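You operate a simulated robot arm through the tools that you are given. There is no shell and no other tool. Be economical: measure what you need, move in short steps, check, and stop when the job is done.

You are at the controls of a simulated two-armed robot. One attempt, no reset.

TASK
Save the teal cap, reject the stuck orange cap, and restart the sorter.
Fine: the teal cap goes on the clear end of the long table, the orange cap in the rejects tub; switch off before the guard goes up.

It is judged by the outcome, as a careful person would: the job done as asked, and still so three seconds after it is handed in. It fails if anything else is knocked over, pushed out of place, dropped, spilled or broken. A push-on lid holds only when it is set on centred and level and pressed home; a screw cap is set on level and turned clockwise until tight.

THE ROBOT
Two 7-joint arms with three-finger grippers on one trunk, on a base that drives. Base frame: it is fixed to the floor where the robot stands at the start and does not move with it; the origin is under the middle of the robot, x ahead of it, y to its left, z up; the surface under the hand at the start is at about z = 0.752. Readings come in m, rad, newtons and seconds.
The left shoulder is at the start at [0.042, 0.154, 1.007], the right one opposite. With the tool pointing down near the work surface each hand reaches from about 0.24 to 0.64 m from the robot's upright axis, wherever it stands, measured 20 degrees to its own side. Places, roughly: black knob marked run [0.6, 0.1, 0.8]; cap sorter [0.5, 0.1, 0.8]; clear end of the long table [0.4, 0.4, 0.7]; clear guard [0.4, 0, 0.8]; red tub marked rejects [0.6, 0.3, 0.8]; yellow pad marked guard [0.4, 0.3, 0.8]. Payload 2.69 kg a hand.
The tool frame of a hand sits at the grasp point between the pads (the TCP): z along the fingers, y along the line on which they close. The tips reach 0.029 m beyond it. Largest opening 0.12 m; the body of the gripper starts 0.078 m behind the TCP.
Orientation is that of the tool frame in the base frame, as a unit quaternion [x, y, z, w]. With the fingers straight down and closing along the base's y, the tool's x points along the base's -x, its y along +y and its z along -z.

THE INTERFACE
- The arms move only by the tool apply_moves. It takes "left_rows", "right_rows" or both (then of equal length, played together; a hand with none holds still); each is a list of rows, each a list of 3 entries, a list of its own where there are three numbers: the opening in per cent of the stroke, from 0 (shut) to 100 (fully open), then the shift along the base's x, y, z in units of 200 mm (1.0 is 200 mm), then the turn, a rotation vector about the base's x, y, z in units of 120 degrees (1.0 is 120 degrees). In form: [[hand, [dx, dy, dz], [rx, ry, rz]], ...]. A call has 1 to 12 rows; each row is the pose to reach, as a shift and turn from the pose commanded when the call began. A call with a number of a shift or a turn outside -1 to 1 is refused whole. Rows are played at 5 a second. More than 0.05 m and 0.15 rad between two rows, or a gripper value outside its range, and nothing of the call is played. A pose out of reach is approached as far as the arm can. The call stops where the force on the tool passes 40 N (or 10 N more than at its start, if that is more) or the arm is blocked; 0.2 s more then pass. Each finger halts on what it meets, pressing with about 22 N; the grip force reading is that of the motor and also rises with nothing between the fingers. The clock runs only during rows and for 0.2 s after the last one: add rows that repeat a pose to give the fingers time. It gives the time, the measured TCP pose, the force on the tool (base axes), the opening and the grip force at its end, in the units of the frame above (readings bear some noise), with the torque about the TCP (base axes, N m) and any sound that the robot's microphone picked up.
- Cameras (640 x 400 px; columns grow to the right, rows downward): "scene" is now at [0.1479, 0.0342, 1.1676]; the picture's right is [0.36, -0.93, 0.00], its down [-0.44, -0.17, -0.88] and it looks along [0.82, 0.31, -0.47] (base axes); focal length 214 px, centre (320, 200). "left" rides on the left gripper at [0.063, 0, -0.104] in its tool frame; the picture's right is [0.00, 1.00, 0.00], its down [-0.83, 0.00, -0.56] and it looks along [-0.56, 0.00, 0.83] (tool axes); focal length 275 px, centre (320, 200). "right" rides on the right gripper at [0.063, 0, -0.104] in its tool frame; the picture's right is [0.00, 1.00, 0.00], its down [-0.83, 0.00, -0.56] and it looks along [-0.56, 0.00, 0.83] (tool axes); focal length 275 px, centre (320, 200). There is no depth. A picture from a camera that has moved, and an enlarged one, comes with that camera's place and axes in the base frame and with its lens.
- camera(camera): a new picture of that camera. No time passes.
- slide_trunk(by): slides the trunk up (or, below 0, down) by that many m; the arms and the scene camera ride with it, the base frame stays. It gives what a move gives, with no picture.
- drive_base(legs): drives the robot by 1 to 6 legs, each [ahead, left, turn to the left] in m, m and rad, along the robot's own axes; the way and the turn of a leg run together, so that a leg with both is an arc; at most 1.5 m and 3.142 rad a leg. The arms and the cameras ride along, it lands a little off, and it stops where it bumps. It gives what a move gives.
- turn_head(pan, tilt): turns the head with the scene camera to pan (to the left, within 1.396 rad either way) and tilt (down, from -0.506 to 1.204), counted from straight ahead of the robot. It gives what a move gives.
- enlarge(camera, box): a new picture of the part [left, top, right, bottom] of that camera's present view, enlarged. No time passes.
- close_job(): hands the job in; it is judged then, once.

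Go step by step. Nothing tells you exact positions but the pictures and the camera data: compare them with the known pose of the tool, close in by small moves and look again before you grip or let go. The budget is 120 turns and 92 pictures, counting those below and the enlarged ones. Unless the task says otherwise, let go and move clear before handing in, and close with one line.

The tools are called after "Call:" as a command line: name --argument value ..., lists and objects as JSON in quotes. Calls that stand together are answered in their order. apply_moves: Moves the arms, as the interface text tells. Its arguments: {"type":"object","properties":{"left_rows":{"type":"array","items":{"type":"array"}},"right_rows":{"type":"array","items":{"type":"array"}}},"required":[]} The other tools are called the same way: slide_trunk (by) slides the trunk up or down; drive_base (legs) drives the base; turn_head (pan, tilt) turns the head that bears the scene camera; camera (camera) takes a picture; enlarge (camera, box) takes an enlarged picture of a part of a camera's view; close_job () hands the job in.

At the start:

```text
time_s: 0.0
left_position: [0.3789, 0.3391, 1.1012]
left_ee_rot: [-0.001, 1.0, -0.002, 0.0]
left_ft_force: [0.3, -0.4, 0.3]
left_moment: [0.02, 0.0, 0.0]
left_gripper_width: 0.1201
left_finger_force: 0.1
right_position: [0.3434, 0.0223, 1.0656]
right_ee_rot: [0.0, 1.0, 0.0, 0.0]
right_ft_force: [-0.2, -0.5, 0.2]
right_moment: [0.02, -0.01, 0.01]
right_gripper_width: 0.12
right_finger_force: 0.0
trunk travel left (down, up): [-0.375, 0.063]
robot x, y, heading: [-0.0036, 0.004, -0.003]
head pan, tilt: [0.665, 0.559]
```

scene: 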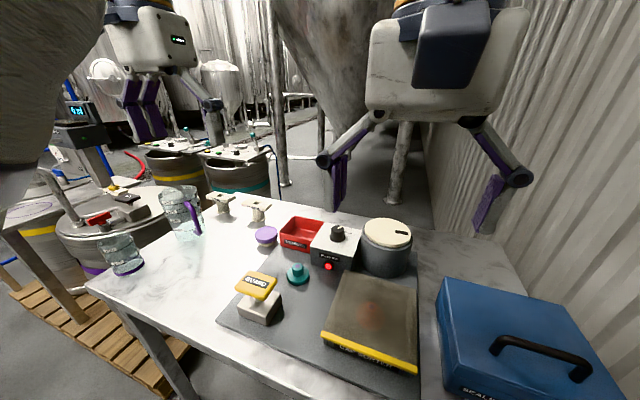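
right: 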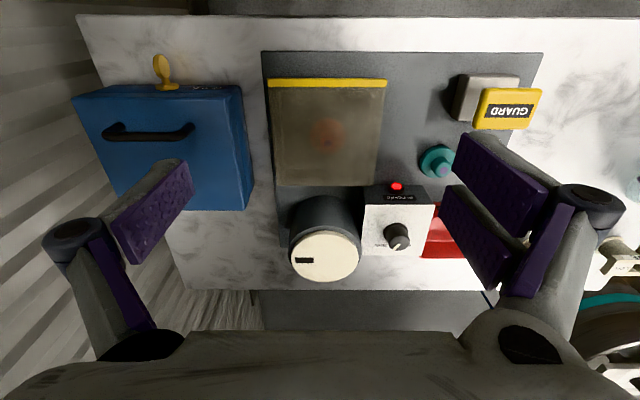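
left: 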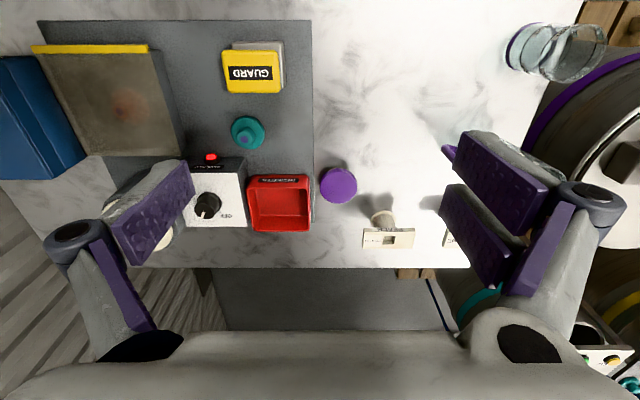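

I see the sorter with its clear guard (an orange blur under it), a run knob with a red light, a yellow GUARD pad, a teal item near the pad, and a red tub. I'll look closer first.

Call:
enlarge --camera "scene" --box '[210, 200, 430, 380]'

Call:
enlarge --camera "left" --box '[20, 20, 360, 270]'

Call:
enlarge --camera "right" --box '[240, 40, 480, 290]'

```text
2.22 times, centred on (320, 290) of scene
camera zoom: at [0.1479, 0.0342, 1.1676], right [0.36, -0.93, 0.0], down [-0.44, -0.17, -0.88], along [0.82, 0.31, -0.47], focal length 477 px, centre (320, 0)
```

zoom: 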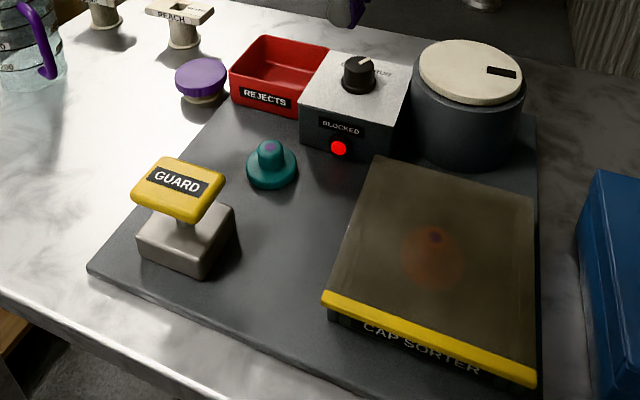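

```text
1.60 times, centred on (190, 145) of left
camera zoom: at [0.3149, 0.3404, 1.2059], right [0.0, 1.0, 0.0], down [0.83, 0.0, 0.56], along [0.56, 0.0, -0.83], focal length 440 px, centre (528, 288)
```

zoom: 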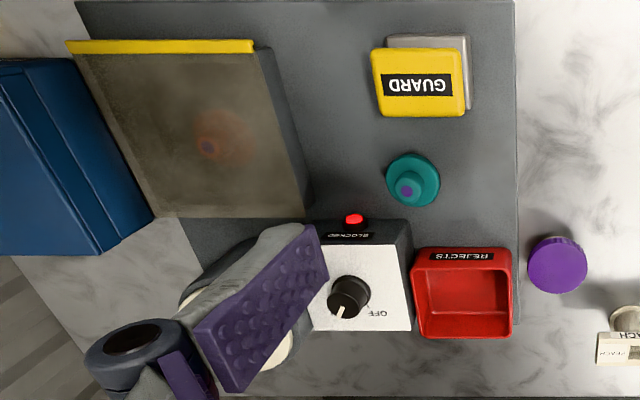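

```text
1.60 times, centred on (360, 165) of right
camera zoom: at [0.281, 0.0209, 1.1688], right [0.0, 1.0, 0.0], down [0.83, 0.0, 0.56], along [0.56, 0.0, -0.83], focal length 440 px, centre (256, 256)
```

zoom: 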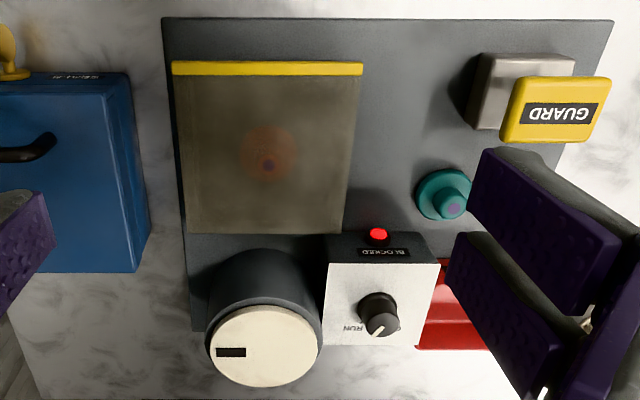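

Call:
enlarge --camera "scene" --box '[305, 215, 365, 275]'

Call:
enlarge --camera "left" --box '[180, 150, 250, 230]'

Call:
enlarge --camera "right" --box '[360, 180, 440, 260]'

```text
6.67 times, centred on (335, 245) of scene
camera zoom: at [0.1479, 0.0342, 1.1676], right [0.36, -0.93, 0.0], down [-0.44, -0.17, -0.88], along [0.82, 0.31, -0.47], focal length 1430 px, centre (220, -100)
```

zoom: 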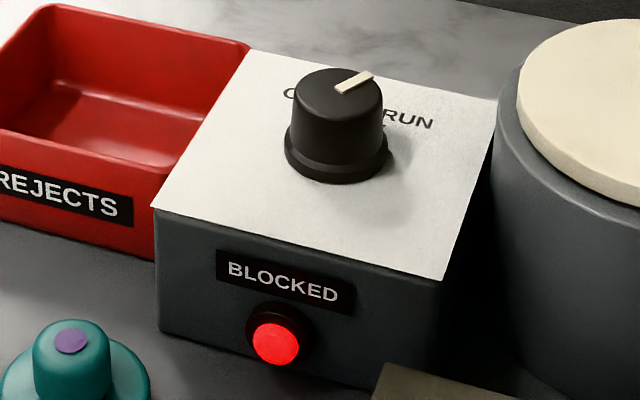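

```text
5.00 times, centred on (215, 190) of left
camera zoom: at [0.3149, 0.3404, 1.2059], right [0.0, 1.0, 0.0], down [0.83, 0.0, 0.56], along [0.56, 0.0, -0.83], focal length 1376 px, centre (845, 250)
```

zoom: 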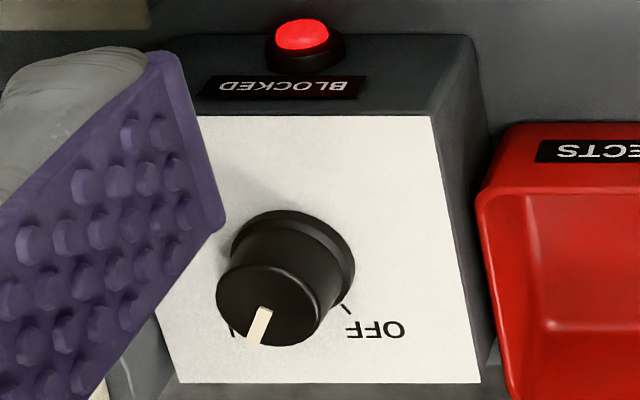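

```text
5.00 times, centred on (400, 220) of right
camera zoom: at [0.281, 0.0209, 1.1688], right [0.0, 1.0, 0.0], down [0.83, 0.0, 0.56], along [0.56, 0.0, -0.83], focal length 1376 px, centre (-80, 100)
```

zoom: 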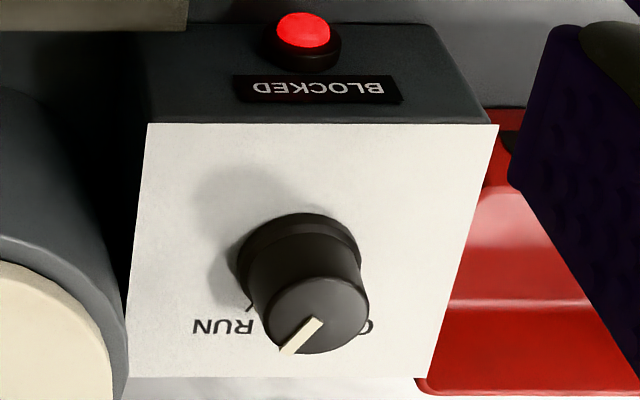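

Knob points to RUN (far, right), OFF is far left, so it needs a counter-clockwise turn of about 90°. I take the knob at about (0.58, 0.15, 0.82). I'll bring the left hand above it to look.

Call:
apply_moves --left_rows '[[90, [0.14, -0.13, -0.1], [0, 0, 0]], [80, [0.28, -0.27, -0.2], [0, 0, 0]], [70, [0.43, -0.4, -0.3], [0, 0, 0]], [60, [0.57, -0.54, -0.4], [0, 0, 0]], [60, [0.71, -0.67, -0.5], [0, 0, 0]], [60, [0.86, -0.81, -0.55], [0, 0, 0]], [60, [1.0, -0.94, -0.6], [0, 0, 0]], [60, [1.0, -0.94, -0.6], [0, 0, 0]]]'

Call:
camera --camera "left"

Call:
camera --camera "scene"

```text
time_s: 1.8
left_position: [0.5669, 0.1529, 0.9784]
left_ee_rot: [-0.001, 1.0, -0.002, 0.0]
left_ft_force: [0.3, 0.6, 0.4]
left_moment: [-0.01, 0.0, 0.0]
left_gripper_width: 0.0718
left_finger_force: 0.1
left hand out of reach, approached as far as the arm can: row 7, 8
right_position: [0.3434, 0.0215, 1.0647]
right_ee_rot: [0.0, 1.0, 0.0, 0.0]
right_ft_force: [0.4, 0.0, 0.4]
right_moment: [-0.01, 0.0, -0.02]
right_gripper_width: 0.1202
right_finger_force: 0.0
trunk travel left (down, up): [-0.375, 0.063]
robot x, y, heading: [-0.0, 0.0027, 0.005]
head pan, tilt: [0.665, 0.559]
```

```text
82 pictures are left
camera left: at [0.5041, 0.1534, 1.0822], right [0.0, 1.0, 0.0], down [0.83, 0.0, 0.56], along [0.56, 0.0, -0.83], focal length 275 px, centre (320, 200)
```

left: 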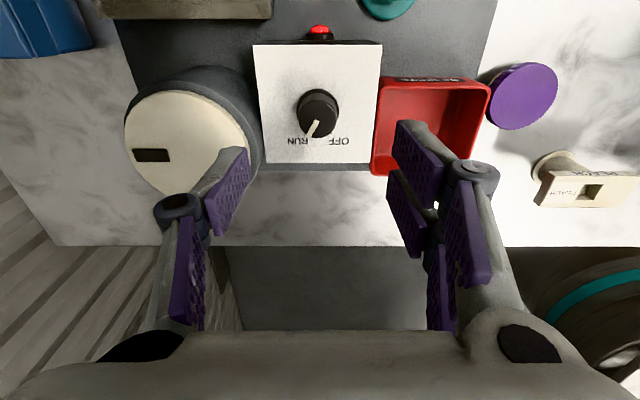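

```text
81 pictures are left
camera scene: at [0.1335, 0.0569, 1.1618], right [0.62, -0.79, 0.0], down [-0.42, -0.33, -0.85], along [0.67, 0.52, -0.53], focal length 214 px, centre (320, 200)
```

scene: 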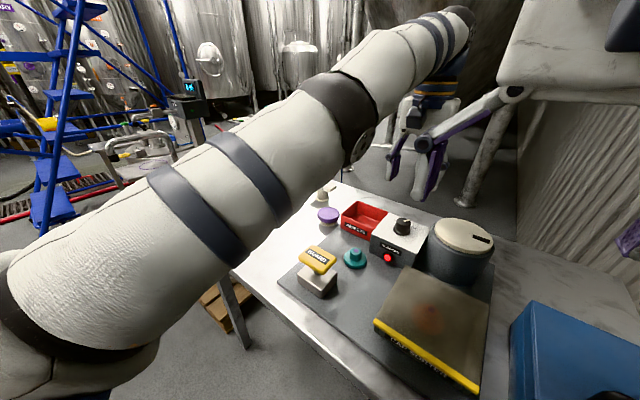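

The knob axis is about (0.583, 0.151). The hand is at its reach limit up high, but lower should be fine; next I turn it −45° and lower to z≈0.90.

Call:
apply_moves --left_rows '[[60, [0, 0, -0.1], [0, 0, -0.0625]], [60, [0, 0, -0.2], [0, 0, -0.125]], [60, [0, 0, -0.3], [0, 0, -0.1875]], [60, [0, 0, -0.35], [0, 0, -0.25]], [60, [0.02, 0, -0.4], [0, 0, -0.3125]], [60, [0.02, 0, -0.4], [0, 0, -0.375]], [60, [0.02, 0, -0.4], [0, 0, -0.375]]]'

Call:
camera --camera "left"

Call:
camera --camera "scene"

```text
time_s: 3.4
left_position: [0.5718, 0.15, 0.898]
left_ee_rot: [0.382, 0.924, -0.002, 0.0]
left_ft_force: [-0.3, 0.8, -0.1]
left_moment: [0.0, 0.02, 0.01]
left_gripper_width: 0.0718
left_finger_force: 0.1
right_position: [0.3432, 0.0221, 1.0645]
right_ee_rot: [0.0, 1.0, 0.0, 0.001]
right_ft_force: [0.0, -0.6, -0.1]
right_moment: [0.02, -0.01, -0.04]
right_gripper_width: 0.1202
right_finger_force: 0.2
trunk travel left (down, up): [-0.375, 0.063]
robot x, y, heading: [-0.0035, -0.0009, 0.0]
head pan, tilt: [0.665, 0.559]
```

```text
80 pictures are left
camera left: at [0.5277, 0.1971, 1.0025], right [0.71, 0.7, 0.0], down [0.59, -0.59, 0.56], along [0.39, -0.4, -0.83], focal length 275 px, centre (320, 200)
```

left: 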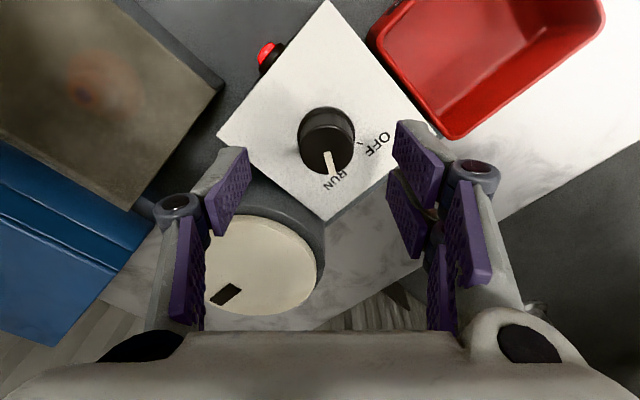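

```text
79 pictures are left
camera scene: at [0.1334, 0.057, 1.1618], right [0.62, -0.79, 0.0], down [-0.42, -0.33, -0.85], along [0.67, 0.52, -0.53], focal length 214 px, centre (320, 200)
```

scene: 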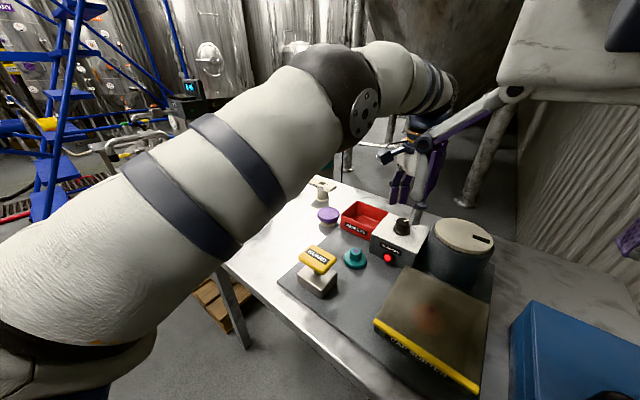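

Triangulating the two views puts the knob axis at (0.578, 0.150), base z≈0.80, top ≈0.855. I'll lower around it with the fingers open.

Call:
apply_moves --left_rows '[[60, [0.035, 0, -0.07], [0, 0, 0]], [60, [0.035, 0, -0.14], [0, 0, 0]], [60, [0.035, 0, -0.2], [0, 0, 0]], [60, [0.035, 0, -0.26], [0, 0, 0]], [60, [0.035, 0, -0.26], [0, 0, 0]]]'

Call:
camera --camera "left"

Call:
enlarge --camera "scene" --box '[320, 160, 480, 280]'

```text
time_s: 4.6
left_position: [0.5778, 0.1505, 0.8437]
left_ee_rot: [0.382, 0.924, -0.002, -0.001]
left_ft_force: [1.4, 0.2, -0.3]
left_moment: [0.03, 0.0, 0.01]
left_gripper_width: 0.0719
left_finger_force: 0.1
right_position: [0.3427, 0.0228, 1.0654]
right_ee_rot: [0.0, 1.0, 0.0, 0.001]
right_ft_force: [-0.6, 0.3, 0.3]
right_moment: [0.04, -0.01, -0.03]
right_gripper_width: 0.1201
right_finger_force: 0.0
trunk travel left (down, up): [-0.375, 0.063]
robot x, y, heading: [-0.0056, 0.0005, 0.001]
head pan, tilt: [0.665, 0.559]
```

```text
78 pictures are left
camera left: at [0.5339, 0.197, 0.9491], right [0.71, 0.71, 0.0], down [0.59, -0.59, 0.56], along [0.39, -0.4, -0.83], focal length 275 px, centre (320, 200)
```

left: 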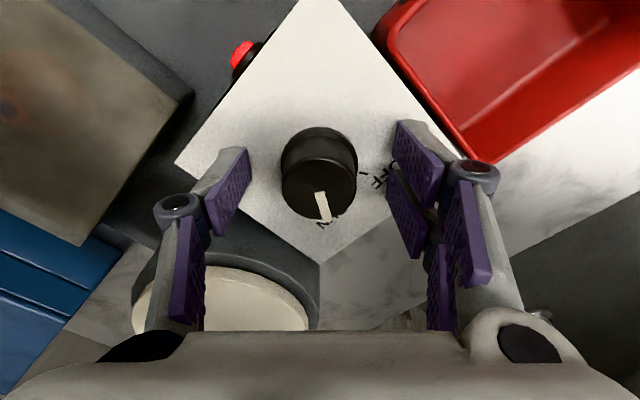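

```text
3.33 times, centred on (400, 220) of scene
camera zoom: at [0.1333, 0.057, 1.1618], right [0.62, -0.79, 0.0], down [-0.42, -0.33, -0.85], along [0.67, 0.52, -0.53], focal length 715 px, centre (53, 133)
```

zoom: 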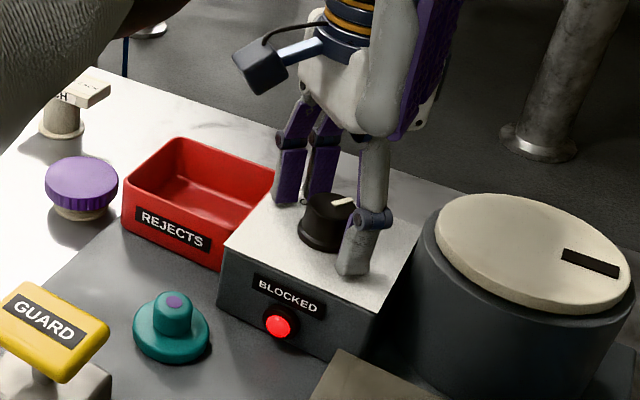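

The fingers straddle the knob centred. I'll lower 6 mm more and close.

Call:
apply_moves --left_rows '[[60, [0, 0, -0.03], [0, 0, 0]], [45, [0, 0, -0.03], [0, 0, 0]], [25, [0, 0, -0.03], [0, 0, 0]], [20, [0, 0, -0.03], [0, 0, 0]], [20, [0, 0, -0.03], [0, 0, 0]]]'

Call:
camera --camera "left"

```text
time_s: 5.8
left_position: [0.5772, 0.1505, 0.8438]
left_ee_rot: [0.383, 0.924, -0.001, 0.003]
left_ft_force: [3.0, -0.5, 32.3]
left_moment: [0.26, 0.12, 0.13]
left_gripper_width: 0.0344
left_finger_force: 45.0
right_position: [0.3407, 0.0216, 1.066]
right_ee_rot: [-0.001, 1.0, 0.0, 0.001]
right_ft_force: [0.5, 0.2, 0.3]
right_moment: [-0.01, 0.0, 0.03]
right_gripper_width: 0.1198
right_finger_force: 0.0
trunk travel left (down, up): [-0.375, 0.063]
robot x, y, heading: [0.0016, 0.0012, 0.001]
head pan, tilt: [0.665, 0.559]
```

```text
76 pictures are left
camera left: at [0.533, 0.1965, 0.9473], right [0.71, 0.71, 0.0], down [0.58, -0.59, 0.56], along [0.4, -0.4, -0.83], focal length 275 px, centre (320, 200)
```

left: 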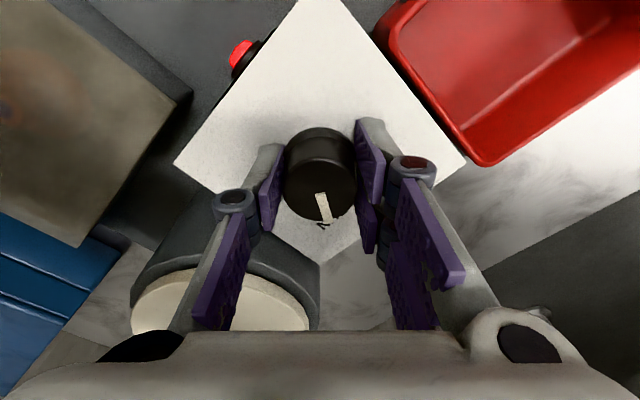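

The tips touched the panel (≈0.815). I'll ease open, raise about 8 mm and grip again.

Call:
apply_moves --left_rows '[[40, [0, 0, 0.02], [0, 0, 0]], [40, [0, 0, 0.04], [0, 0, 0]], [24, [0, 0, 0.04], [0, 0, 0]], [22, [0, 0, 0.04], [0, 0, 0]], [22, [0, 0, 0.04], [0, 0, 0]]]'

```text
time_s: 7.0
left_position: [0.577, 0.1514, 0.845]
left_ee_rot: [0.382, 0.924, -0.004, -0.004]
left_ft_force: [-12.0, 1.8, -20.3]
left_moment: [0.09, -0.03, 0.08]
left_gripper_width: 0.035
left_finger_force: 45.2
right_position: [0.3432, 0.023, 1.0643]
right_ee_rot: [0.001, 1.0, 0.0, -0.002]
right_ft_force: [1.1, 0.2, -0.3]
right_moment: [0.03, -0.02, 0.01]
right_gripper_width: 0.1205
right_finger_force: 0.0
trunk travel left (down, up): [-0.375, 0.063]
robot x, y, heading: [0.0054, -0.0031, 0.003]
head pan, tilt: [0.665, 0.559]
```

Call:
apply_moves --left_rows '[[50, [0, 0, 0], [0, 0, 0]], [50, [0, 0, 0], [0, 0, 0]], [50, [0, 0, 0.0], [0, 0, 0]]]'

Call:
camera --camera "left"

```text
time_s: 7.8
left_position: [0.579, 0.1503, 0.8486]
left_ee_rot: [0.382, 0.924, -0.002, 0.0]
left_ft_force: [-0.4, -0.2, 0.7]
left_moment: [0.02, 0.0, -0.01]
left_gripper_width: 0.0597
left_finger_force: 0.1
right_position: [0.3438, 0.022, 1.0655]
right_ee_rot: [0.0, 1.0, -0.001, 0.0]
right_ft_force: [-0.1, 0.2, -0.3]
right_moment: [0.02, -0.02, -0.01]
right_gripper_width: 0.1201
right_finger_force: 0.0
trunk travel left (down, up): [-0.375, 0.063]
robot x, y, heading: [-0.0033, -0.0022, -0.002]
head pan, tilt: [0.665, 0.559]
```

```text
75 pictures are left
camera left: at [0.5344, 0.1974, 0.9527], right [0.71, 0.71, 0.0], down [0.59, -0.59, 0.56], along [0.39, -0.4, -0.83], focal length 275 px, centre (320, 200)
```

left: 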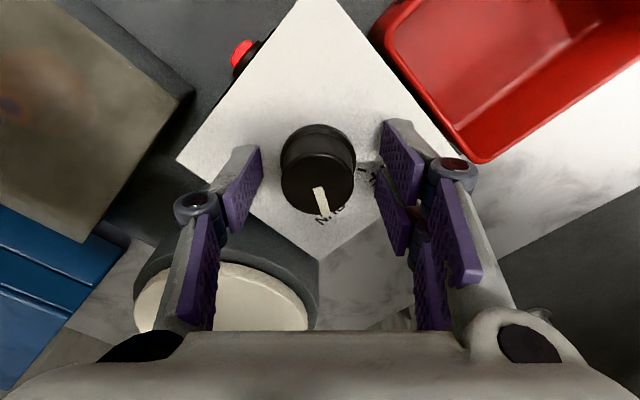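

Call:
apply_moves --left_rows '[[40, [-0.005, 0, 0], [0, 0, 0]], [28, [-0.005, 0, 0], [0, 0, 0]], [24, [-0.005, 0, 0], [0, 0, 0]], [24, [-0.005, 0, 0], [0, 0, 0]]]'

```text
time_s: 8.8
left_position: [0.5784, 0.151, 0.8493]
left_ee_rot: [0.382, 0.924, -0.002, 0.0]
left_ft_force: [-0.9, -0.7, 0.6]
left_moment: [-0.03, -0.1, 0.0]
left_gripper_width: 0.0349
left_finger_force: 45.2
right_position: [0.3429, 0.0228, 1.0643]
right_ee_rot: [0.0, 1.0, 0.0, 0.0]
right_ft_force: [0.7, 0.3, -1.4]
right_moment: [0.01, -0.04, 0.0]
right_gripper_width: 0.1198
right_finger_force: 0.1
trunk travel left (down, up): [-0.375, 0.063]
robot x, y, heading: [-0.003, -0.0019, -0.001]
head pan, tilt: [0.665, 0.559]
```

Gripped cleanly with no side load. I'll turn counter-clockwise about 60° and read torque.

Call:
apply_moves --left_rows '[[22, [0, 0, 0], [0, 0, 0.06]], [22, [0, 0, 0], [0, 0, 0.12]], [22, [0, 0, 0], [0, 0, 0.18]], [22, [0, 0, 0], [0, 0, 0.24]], [22, [0, 0, 0], [0, 0, 0.3]], [22, [0, 0, 0], [0, 0, 0.36]], [22, [0, 0, 0], [0, 0, 0.42]], [22, [0, 0, 0], [0, 0, 0.5]]]'

Call:
camera --camera "left"

```text
refused: row 8 steps farther than a row can; nothing moved
```

```text
74 pictures are left
camera left: at [0.5332, 0.1971, 0.9525], right [0.71, 0.71, 0.0], down [0.59, -0.59, 0.56], along [0.39, -0.4, -0.83], focal length 275 px, centre (320, 200)
```

left: 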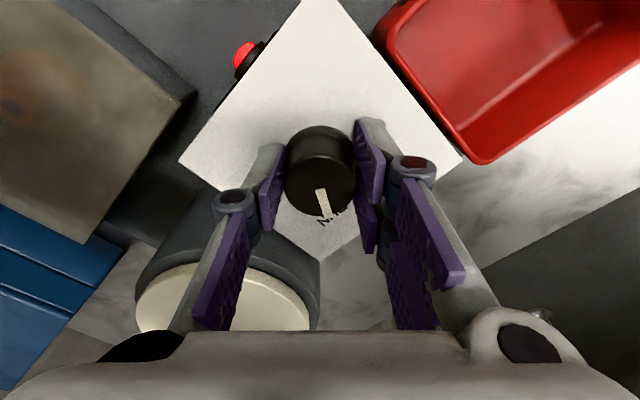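

One step was too large, so nothing moved. I'll repeat with smaller steps.

Call:
apply_moves --left_rows '[[22, [0, 0, 0], [0, 0, 0.06]], [22, [0, 0, 0], [0, 0, 0.12]], [22, [0, 0, 0], [0, 0, 0.18]], [22, [0, 0, 0], [0, 0, 0.24]], [22, [0, 0, 0], [0, 0, 0.3]], [22, [0, 0, 0], [0, 0, 0.36]], [22, [0, 0, 0], [0, 0, 0.42]], [22, [0, 0, 0], [0, 0, 0.48]]]'

Call:
camera --camera "left"

```text
time_s: 10.6
left_position: [0.5754, 0.1482, 0.8488]
left_ee_rot: [-0.111, 0.994, -0.003, 0.0]
left_ft_force: [-0.8, -17.0, -1.2]
left_moment: [-0.36, -0.24, -0.04]
left_gripper_width: 0.0344
left_finger_force: 44.9
right_position: [0.3425, 0.0206, 1.0643]
right_ee_rot: [0.0, 1.0, 0.001, 0.001]
right_ft_force: [-0.3, -0.5, -0.1]
right_moment: [0.01, -0.01, -0.02]
right_gripper_width: 0.1199
right_finger_force: 0.0
trunk travel left (down, up): [-0.375, 0.063]
robot x, y, heading: [0.0014, -0.0008, -0.002]
head pan, tilt: [0.665, 0.559]
```

```text
73 pictures are left
camera left: at [0.5151, 0.1366, 0.9525], right [-0.22, 0.98, -0.01], down [0.81, 0.18, 0.56], along [0.54, 0.12, -0.83], focal length 275 px, centre (320, 200)
```

left: 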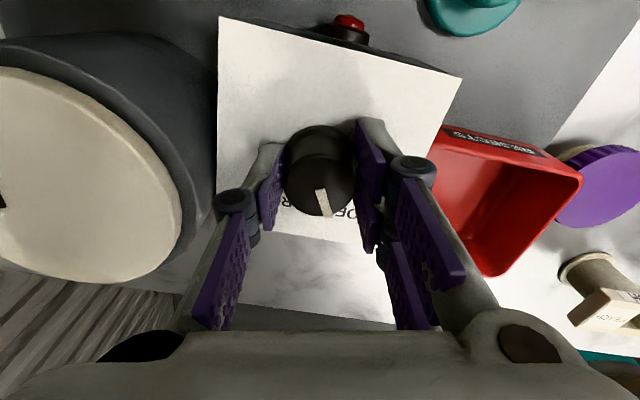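

The knob turns with the hand and the lamp has darkened. I'll go on by about 36°, easing the sideways load.

Call:
apply_moves --left_rows '[[22, [-0.005, -0.008, 0], [0, 0, 0.06]], [22, [-0.005, -0.008, 0], [0, 0, 0.12]], [22, [-0.005, -0.008, 0], [0, 0, 0.18]], [22, [-0.005, -0.008, 0], [0, 0, 0.24]], [22, [-0.005, -0.008, 0], [0, 0, 0.3]]]'

Call:
camera --camera "left"

```text
time_s: 11.8
left_position: [0.5786, 0.1477, 0.8486]
left_ee_rot: [-0.413, 0.911, -0.002, 0.003]
left_ft_force: [19.8, -16.3, 4.9]
left_moment: [-0.79, -0.25, -0.73]
left_gripper_width: 0.0345
left_finger_force: 44.8
right_position: [0.3451, 0.0205, 1.0643]
right_ee_rot: [0.0, 1.0, 0.001, 0.0]
right_ft_force: [0.8, 0.1, -0.7]
right_moment: [0.01, -0.03, 0.01]
right_gripper_width: 0.12
right_finger_force: 0.1
trunk travel left (down, up): [-0.375, 0.063]
robot x, y, heading: [-0.0033, -0.0062, -0.0]
head pan, tilt: [0.665, 0.559]
```

```text
72 pictures are left
camera left: at [0.5358, 0.1019, 0.9528], right [-0.75, 0.66, -0.01], down [0.55, 0.62, 0.56], along [0.37, 0.42, -0.83], focal length 275 px, centre (320, 200)
```

left: 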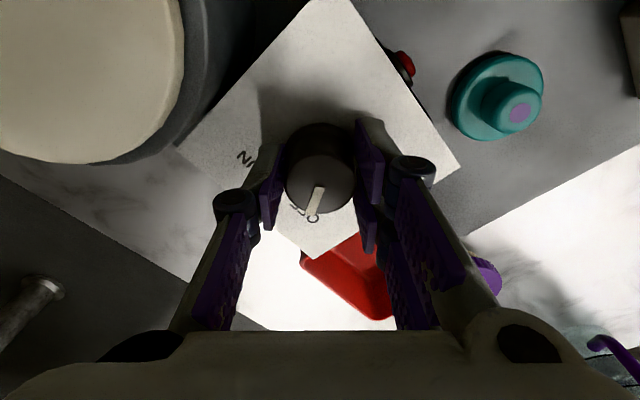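

The torque rose (−0.73 N m) and the pointer sits at OFF, so it is at the stop. I'll release and rise.

Call:
apply_moves --left_rows '[[55, [0, 0, 0], [0, 0, 0]], [60, [0, 0, 0], [0, 0, 0]], [60, [0, 0, 0.1], [0, 0, 0]], [60, [0, 0, 0.3], [0, 0, 0]], [60, [0, 0, 0.4], [0, 0, 0]]]'

Call:
camera --camera "left"

```text
time_s: 13.0
left_position: [0.5768, 0.1494, 0.9292]
left_ee_rot: [-0.412, 0.911, -0.002, 0.0]
left_ft_force: [-0.5, 0.2, -0.6]
left_moment: [-0.03, 0.02, -0.01]
left_gripper_width: 0.0722
left_finger_force: 0.0
right_position: [0.3421, 0.0211, 1.065]
right_ee_rot: [0.001, 1.0, -0.001, 0.0]
right_ft_force: [0.1, 0.4, 0.2]
right_moment: [0.02, 0.0, 0.04]
right_gripper_width: 0.1199
right_finger_force: 0.1
trunk travel left (down, up): [-0.375, 0.063]
robot x, y, heading: [0.0019, 0.0022, 0.001]
head pan, tilt: [0.665, 0.559]
```

```text
71 pictures are left
camera left: at [0.5349, 0.1034, 1.0335], right [-0.75, 0.66, 0.0], down [0.55, 0.62, 0.56], along [0.37, 0.41, -0.83], focal length 275 px, centre (320, 200)
```

left: 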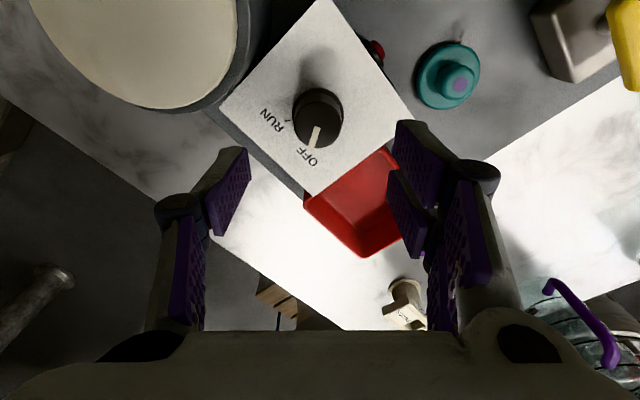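

The knob is at OFF. The teal cap is at about (0.482, 0.210), stem on top; I'll square the left hand and bring it above the cap.

Call:
apply_moves --left_rows '[[60, [-0.06, 0.04, 0], [0, 0, -0.051]], [60, [-0.12, 0.08, 0], [0, 0, -0.102]], [60, [-0.18, 0.12, 0], [0, 0, -0.153]], [60, [-0.24, 0.16, 0], [0, 0, -0.204]], [60, [-0.3, 0.2, 0], [0, 0, -0.255]], [60, [-0.36, 0.24, 0], [0, 0, -0.306]], [60, [-0.42, 0.27, 0], [0, 0, -0.357]], [60, [-0.475, 0.305, -0.1], [0, 0, -0.406]], [60, [-0.475, 0.305, -0.15], [0, 0, -0.406]]]'

Call:
camera --camera "left"

Call:
camera --camera "scene"

```text
time_s: 15.0
left_position: [0.4804, 0.2112, 0.8985]
left_ee_rot: [0.001, 1.0, -0.001, 0.001]
left_ft_force: [0.3, -0.1, 0.5]
left_moment: [0.02, -0.01, -0.01]
left_gripper_width: 0.072
left_finger_force: 0.1
right_position: [0.3431, 0.022, 1.0642]
right_ee_rot: [0.0, 1.0, 0.0, 0.0]
right_ft_force: [-0.1, 0.1, -0.4]
right_moment: [0.0, 0.03, 0.0]
right_gripper_width: 0.1199
right_finger_force: 0.1
trunk travel left (down, up): [-0.375, 0.063]
robot x, y, heading: [-0.0002, -0.0024, -0.002]
head pan, tilt: [0.665, 0.559]
```

```text
70 pictures are left
camera left: at [0.4176, 0.2132, 1.0029], right [0.01, 1.0, 0.0], down [0.83, 0.0, 0.56], along [0.56, -0.01, -0.83], focal length 275 px, centre (320, 200)
```

left: 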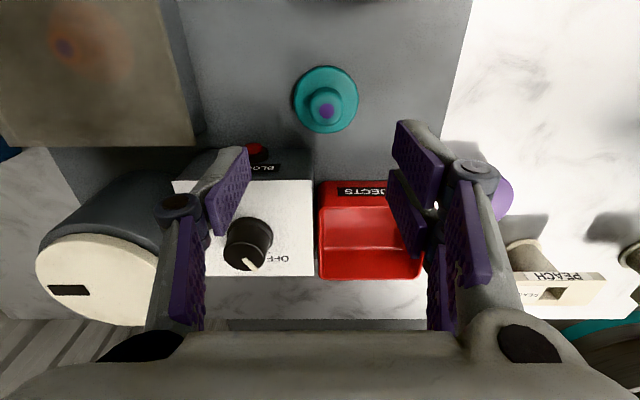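

```text
69 pictures are left
camera scene: at [0.1334, 0.0569, 1.1618], right [0.62, -0.79, 0.0], down [-0.42, -0.33, -0.85], along [0.67, 0.52, -0.53], focal length 214 px, centre (320, 200)
```

scene: 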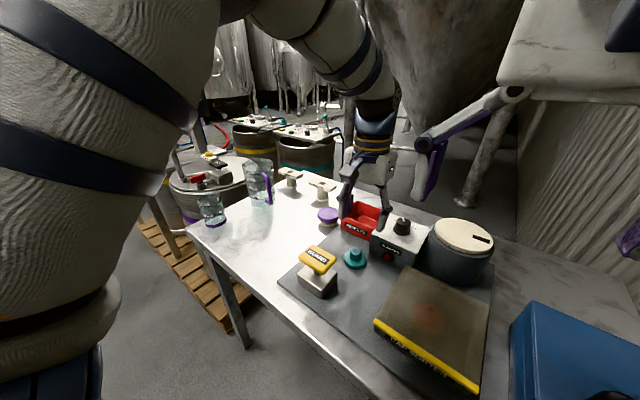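

Stem reads about (0.476, 0.215), top z≈0.79. I'll lower part way and re-look.

Call:
apply_moves --left_rows '[[55, [-0.02, 0.02, -0.1], [0, 0, 0]], [50, [-0.02, 0.02, -0.2], [0, 0, 0]], [50, [-0.02, 0.02, -0.29], [0, 0, 0]], [50, [-0.02, 0.02, -0.29], [0, 0, 0]]]'

Call:
camera --camera "left"

Call:
enlarge --camera "scene" --box '[290, 160, 430, 300]'

```text
time_s: 16.0
left_position: [0.4771, 0.2158, 0.8406]
left_ee_rot: [0.0, 1.0, -0.002, 0.0]
left_ft_force: [0.5, 0.3, -0.1]
left_moment: [-0.03, 0.02, 0.0]
left_gripper_width: 0.06
left_finger_force: 0.0
right_position: [0.3427, 0.0223, 1.0647]
right_ee_rot: [-0.001, 1.0, 0.001, 0.0]
right_ft_force: [0.0, -0.5, -0.6]
right_moment: [0.01, 0.02, 0.01]
right_gripper_width: 0.1201
right_finger_force: 0.0
trunk travel left (down, up): [-0.375, 0.063]
robot x, y, heading: [0.001, -0.0027, 0.001]
head pan, tilt: [0.665, 0.559]
```

```text
68 pictures are left
camera left: at [0.4141, 0.2167, 0.9446], right [0.0, 1.0, 0.0], down [0.83, 0.0, 0.56], along [0.56, -0.01, -0.83], focal length 275 px, centre (320, 200)
```

left: 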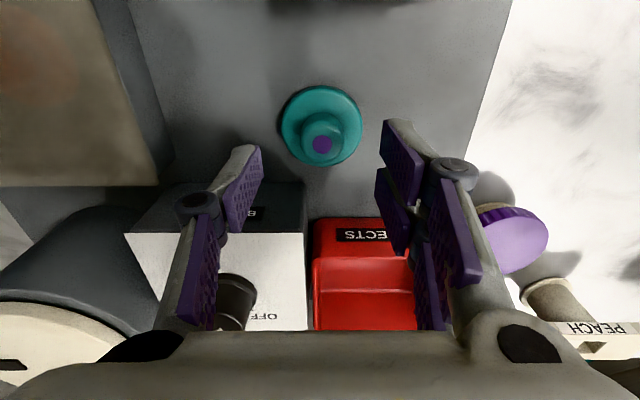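

```text
2.86 times, centred on (360, 230) of scene
camera zoom: at [0.1332, 0.0569, 1.1619], right [0.62, -0.79, 0.0], down [-0.42, -0.33, -0.85], along [0.67, 0.52, -0.53], focal length 613 px, centre (206, 114)
```

zoom: 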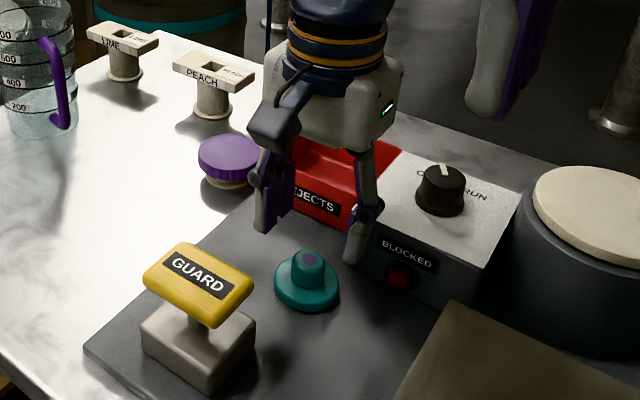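

Refined: cap at (0.470, 0.215), stem top ≈0.81. I'll lower to TCP z≈0.816 and check before closing.

Call:
apply_moves --left_rows '[[50, [-0.035, 0, -0.04], [0, 0, 0]], [50, [-0.035, 0, -0.08], [0, 0, 0]], [50, [-0.035, 0, -0.12], [0, 0, 0]], [50, [-0.035, 0, -0.12], [0, 0, 0]]]'

Call:
camera --camera "left"

Call:
enlarge --camera "scene" --box '[320, 200, 400, 280]'

```text
time_s: 17.0
left_position: [0.4709, 0.2133, 0.8168]
left_ee_rot: [0.0, 1.0, -0.002, 0.0]
left_ft_force: [-0.6, -0.6, -0.5]
left_moment: [-0.01, -0.02, 0.01]
left_gripper_width: 0.0601
left_finger_force: 0.1
right_position: [0.3428, 0.0225, 1.0644]
right_ee_rot: [0.0, 1.0, 0.0, -0.001]
right_ft_force: [0.0, 0.2, 0.0]
right_moment: [0.01, 0.01, 0.01]
right_gripper_width: 0.1201
right_finger_force: 0.1
trunk travel left (down, up): [-0.375, 0.063]
robot x, y, heading: [-0.0012, -0.0013, 0.0]
head pan, tilt: [0.665, 0.559]
```

```text
66 pictures are left
camera left: at [0.4068, 0.2162, 0.9207], right [0.0, 1.0, 0.0], down [0.83, 0.0, 0.56], along [0.56, -0.01, -0.83], focal length 275 px, centre (320, 200)
```

left: 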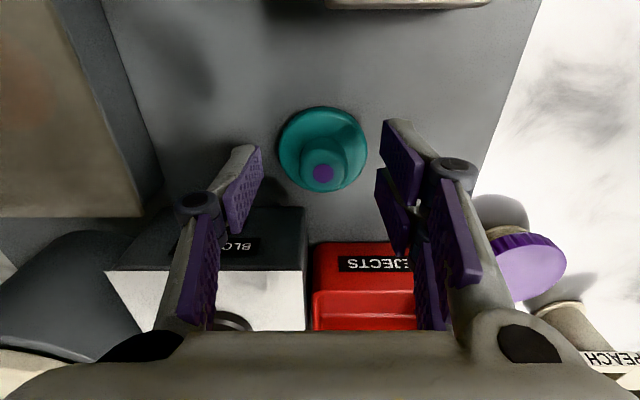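

```text
5.00 times, centred on (360, 240) of scene
camera zoom: at [0.1333, 0.057, 1.1618], right [0.62, -0.79, 0.0], down [-0.42, -0.33, -0.85], along [0.67, 0.52, -0.53], focal length 1072 px, centre (120, 0)
```

zoom: 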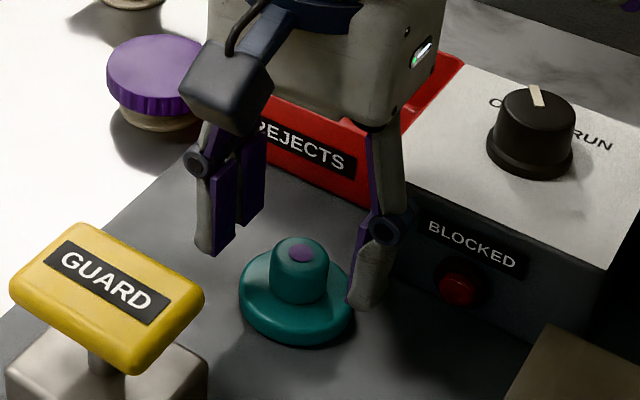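

The hand is aligned, with about 17 mm of stem between the pads. Closing.

Call:
apply_moves --left_rows '[[35, [0, 0, 0], [0, 0, 0]], [15, [0, 0, 0], [0, 0, 0]], [12, [0, 0, 0], [0, 0, 0]], [12, [0, 0, 0], [0, 0, 0]]]'

Call:
camera --camera "left"

```text
time_s: 18.0
left_position: [0.4699, 0.2139, 0.8155]
left_ee_rot: [0.001, 1.0, -0.001, 0.0]
left_ft_force: [1.0, -1.0, 0.2]
left_moment: [-0.01, 0.0, 0.0]
left_gripper_width: 0.0144
left_finger_force: 0.1
right_position: [0.344, 0.0222, 1.0641]
right_ee_rot: [0.001, 1.0, 0.0, 0.0]
right_ft_force: [0.4, 0.2, 0.3]
right_moment: [0.02, -0.05, 0.01]
right_gripper_width: 0.1198
right_finger_force: 0.1
trunk travel left (down, up): [-0.375, 0.063]
robot x, y, heading: [0.0015, -0.0036, -0.001]
head pan, tilt: [0.665, 0.559]
```

```text
64 pictures are left
camera left: at [0.4068, 0.2162, 0.9208], right [0.0, 1.0, 0.0], down [0.83, 0.0, 0.56], along [0.56, -0.01, -0.83], focal length 275 px, centre (320, 200)
```

left: 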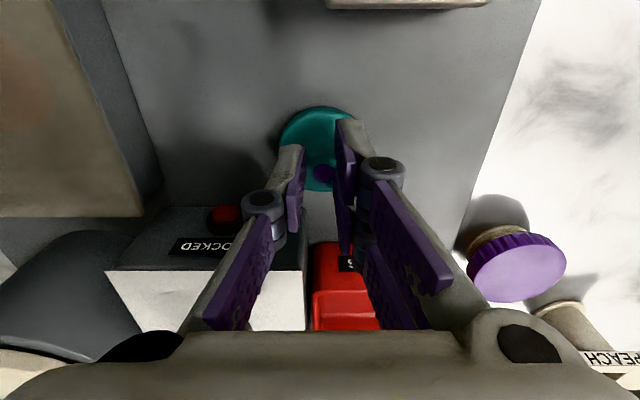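

The fingers met nothing, so the stem is lower than I took it: re-solving gives (0.478, 0.216) with its top at ≈0.785. I'll open, shift 8 mm forward and lower 15 mm.

Call:
apply_moves --left_rows '[[35, [0, 0, 0], [0, 0, 0]], [50, [0.02, 0, 0], [0, 0, 0]], [50, [0.04, 0, -0.04], [0, 0, 0]], [50, [0.04, 0, -0.075], [0, 0, 0]], [50, [0.04, 0, -0.075], [0, 0, 0]]]'

Call:
camera --camera "left"

Call:
enlarge --camera "scene" --box '[320, 200, 400, 280]'

```text
time_s: 19.2
left_position: [0.479, 0.2143, 0.8011]
left_ee_rot: [-0.001, 1.0, -0.002, 0.0]
left_ft_force: [0.8, 0.8, 0.8]
left_moment: [0.06, -0.02, 0.0]
left_gripper_width: 0.06
left_finger_force: 0.1
right_position: [0.3426, 0.0232, 1.0657]
right_ee_rot: [0.001, 1.0, 0.0, 0.0]
right_ft_force: [0.2, -0.4, 0.0]
right_moment: [0.0, 0.03, 0.03]
right_gripper_width: 0.1202
right_finger_force: 0.1
trunk travel left (down, up): [-0.375, 0.063]
robot x, y, heading: [0.0002, 0.003, 0.001]
head pan, tilt: [0.665, 0.559]
```

```text
63 pictures are left
camera left: at [0.4148, 0.2169, 0.9054], right [0.0, 1.0, 0.0], down [0.83, 0.0, 0.56], along [0.56, -0.01, -0.83], focal length 275 px, centre (320, 200)
```

left: 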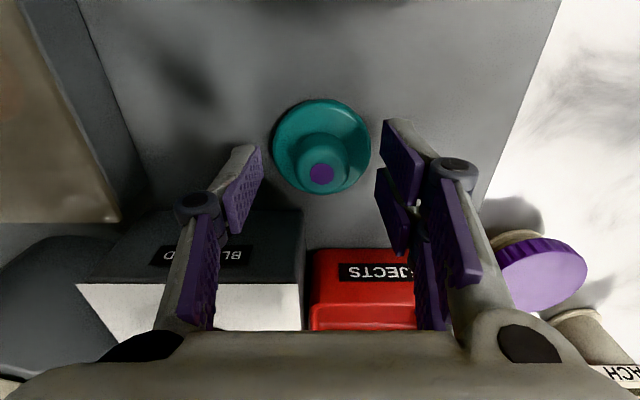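

```text
5.00 times, centred on (360, 240) of scene
camera zoom: at [0.1333, 0.057, 1.1618], right [0.62, -0.79, 0.0], down [-0.42, -0.33, -0.85], along [0.67, 0.52, -0.53], focal length 1072 px, centre (120, 0)
```

zoom: 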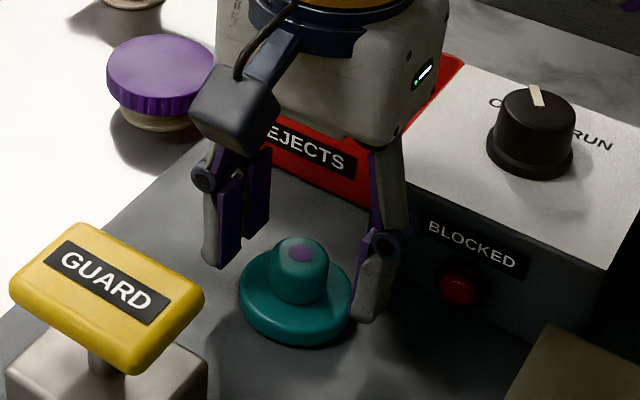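

All views now agree: cap at (0.477, 0.215), stem top 0.79, giving about 18 mm of overlap. Closing.

Call:
apply_moves --left_rows '[[35, [0, 0, 0], [0, 0, 0]], [15, [0, 0, 0], [0, 0, 0]], [12, [0, 0, 0], [0, 0, 0]], [12, [0, 0, 0], [0, 0, 0]]]'

Call:
camera --camera "left"

```text
time_s: 20.2
left_position: [0.4778, 0.215, 0.8021]
left_ee_rot: [0.0, 1.0, -0.002, 0.0]
left_ft_force: [0.9, -0.1, 0.0]
left_moment: [-0.01, 0.01, -0.01]
left_gripper_width: 0.026
left_finger_force: 22.0
right_position: [0.344, 0.0216, 1.0653]
right_ee_rot: [0.0, 1.0, 0.0, 0.0]
right_ft_force: [0.8, 0.4, 0.1]
right_moment: [0.02, -0.01, 0.0]
right_gripper_width: 0.1197
right_finger_force: 0.2
trunk travel left (down, up): [-0.375, 0.063]
robot x, y, heading: [0.0021, -0.0008, -0.001]
head pan, tilt: [0.665, 0.559]
```

```text
61 pictures are left
camera left: at [0.4149, 0.2169, 0.9054], right [0.0, 1.0, 0.0], down [0.83, 0.0, 0.56], along [0.56, -0.01, -0.83], focal length 275 px, centre (320, 200)
```

left: 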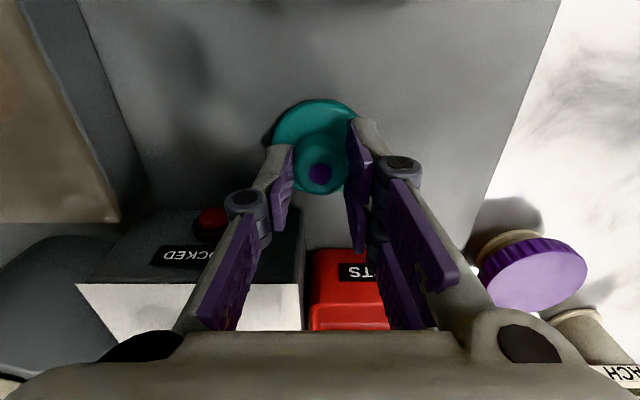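

Held (26 mm). I'll lift and carry it toward (0.40, 0.40), then look at the spot.

Call:
apply_moves --left_rows '[[10, [0, 0, 0.15], [0, 0, 0]], [10, [0, 0, 0.3], [0, 0, 0]], [10, [0, 0, 0.5], [0, 0, 0]], [10, [-0.08, 0.2, 0.5], [0, 0, 0]], [10, [-0.16, 0.4, 0.5], [0, 0, 0]], [10, [-0.24, 0.6, 0.5], [0, 0, 0]], [10, [-0.32, 0.8, 0.5], [0, 0, 0]], [10, [-0.38, 0.95, 0.5], [0, 0, 0]], [10, [-0.38, 0.95, 0.5], [0, 0, 0]]]'

Call:
camera --camera "left"

Call:
camera --camera "scene"

```text
time_s: 22.2
left_position: [0.4028, 0.4052, 0.8992]
left_ee_rot: [0.001, 1.0, -0.002, 0.0]
left_ft_force: [-0.6, 0.3, 0.9]
left_moment: [0.0, 0.02, 0.01]
left_gripper_width: 0.0119
left_finger_force: 0.1
right_position: [0.3423, 0.0217, 1.0645]
right_ee_rot: [0.0, 1.0, 0.0, 0.0]
right_ft_force: [-0.3, 1.2, 0.8]
right_moment: [0.01, 0.03, -0.01]
right_gripper_width: 0.1201
right_finger_force: 0.1
trunk travel left (down, up): [-0.375, 0.063]
robot x, y, heading: [-0.0006, -0.0003, 0.001]
head pan, tilt: [0.665, 0.559]
```

```text
60 pictures are left
camera left: at [0.3393, 0.4085, 1.0047], right [0.0, 1.0, 0.0], down [0.83, 0.0, 0.56], along [0.56, -0.01, -0.83], focal length 275 px, centre (320, 200)
```

left: 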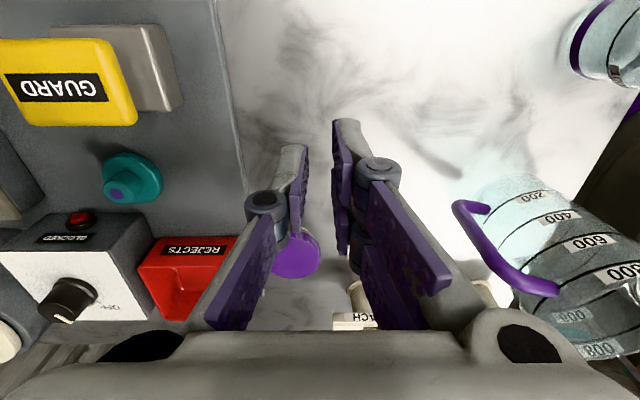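

```text
59 pictures are left
camera scene: at [0.1334, 0.0568, 1.1618], right [0.62, -0.79, 0.0], down [-0.42, -0.33, -0.85], along [0.67, 0.52, -0.53], focal length 214 px, centre (320, 200)
```

scene: 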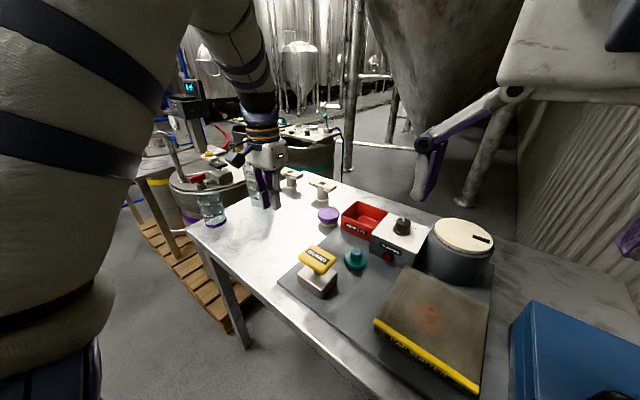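

The cap slipped out and is still standing in its place near (0.477, 0.217). I'll go back above it, look, then take a deeper and firmer grip.

Call:
apply_moves --left_rows '[[15, [0.08, -0.2, 0], [0, 0, 0]], [20, [0.16, -0.4, 0], [0, 0, 0]], [30, [0.24, -0.6, 0], [0, 0, 0]], [40, [0.32, -0.8, 0], [0, 0, 0]], [40, [0.375, -0.945, 0], [0, 0, 0]], [40, [0.375, -0.945, -0.15], [0, 0, 0]], [40, [0.375, -0.945, -0.3], [0, 0, 0]], [40, [0.375, -0.945, -0.3], [0, 0, 0]]]'

Call:
camera --camera "left"

Call:
enlarge --camera "scene" --box '[325, 230, 385, 290]'

```text
time_s: 24.0
left_position: [0.4765, 0.2168, 0.8425]
left_ee_rot: [0.0, 1.0, -0.002, 0.0]
left_ft_force: [-1.2, 0.0, -0.6]
left_moment: [0.03, -0.01, 0.02]
left_gripper_width: 0.0481
left_finger_force: 0.0
right_position: [0.3422, 0.0222, 1.0648]
right_ee_rot: [0.0, 1.0, 0.001, 0.0]
right_ft_force: [-0.1, 0.1, 0.5]
right_moment: [0.02, -0.01, 0.0]
right_gripper_width: 0.1198
right_finger_force: 0.1
trunk travel left (down, up): [-0.375, 0.063]
robot x, y, heading: [-0.0001, -0.0006, 0.003]
head pan, tilt: [0.665, 0.559]
```

```text
58 pictures are left
camera left: at [0.4138, 0.2184, 0.9461], right [0.0, 1.0, 0.0], down [0.83, 0.0, 0.56], along [0.56, -0.01, -0.83], focal length 275 px, centre (320, 200)
```

left: 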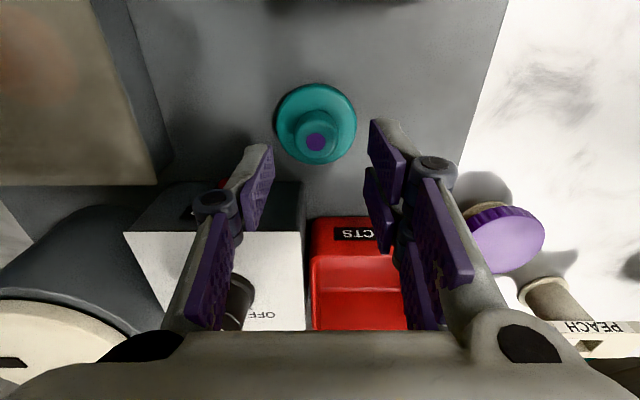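

```text
6.67 times, centred on (355, 260) of scene
camera zoom: at [0.1332, 0.057, 1.1619], right [0.62, -0.79, 0.0], down [-0.42, -0.33, -0.85], along [0.67, 0.52, -0.53], focal length 1430 px, centre (87, -200)
```

zoom: 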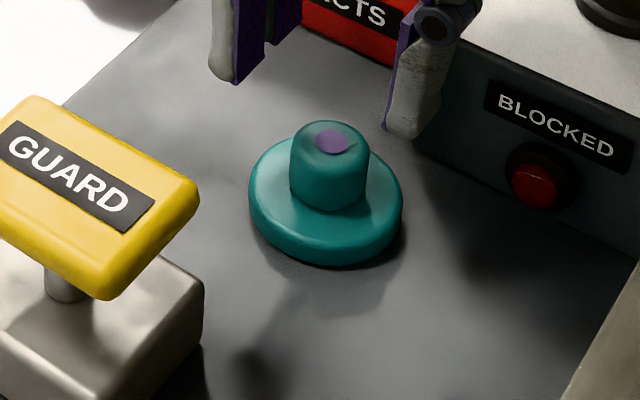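

The cap is intact and upright. I'll centre on it (−1.5 mm in y) and lower further in fine steps, watching the force.

Call:
apply_moves --left_rows '[[40, [0.005, -0.007, -0.1], [0, 0, 0]], [40, [0.005, -0.007, -0.2], [0, 0, 0]], [40, [0.005, -0.007, -0.215], [0, 0, 0]], [40, [0.005, -0.007, -0.225], [0, 0, 0]], [40, [0.005, -0.007, -0.235], [0, 0, 0]], [40, [0.005, -0.007, -0.235], [0, 0, 0]]]'

```text
time_s: 25.4
left_position: [0.4791, 0.2151, 0.7934]
left_ee_rot: [0.0, 1.0, -0.001, -0.001]
left_ft_force: [0.3, 0.0, -0.1]
left_moment: [-0.02, -0.01, 0.0]
left_gripper_width: 0.048
left_finger_force: 0.1
right_position: [0.3426, 0.0217, 1.0649]
right_ee_rot: [0.0, 1.0, -0.001, 0.0]
right_ft_force: [-0.6, -0.1, 0.1]
right_moment: [0.0, -0.05, 0.0]
right_gripper_width: 0.1199
right_finger_force: 0.1
trunk travel left (down, up): [-0.375, 0.063]
robot x, y, heading: [0.0026, -0.0027, -0.004]
head pan, tilt: [0.665, 0.559]
```

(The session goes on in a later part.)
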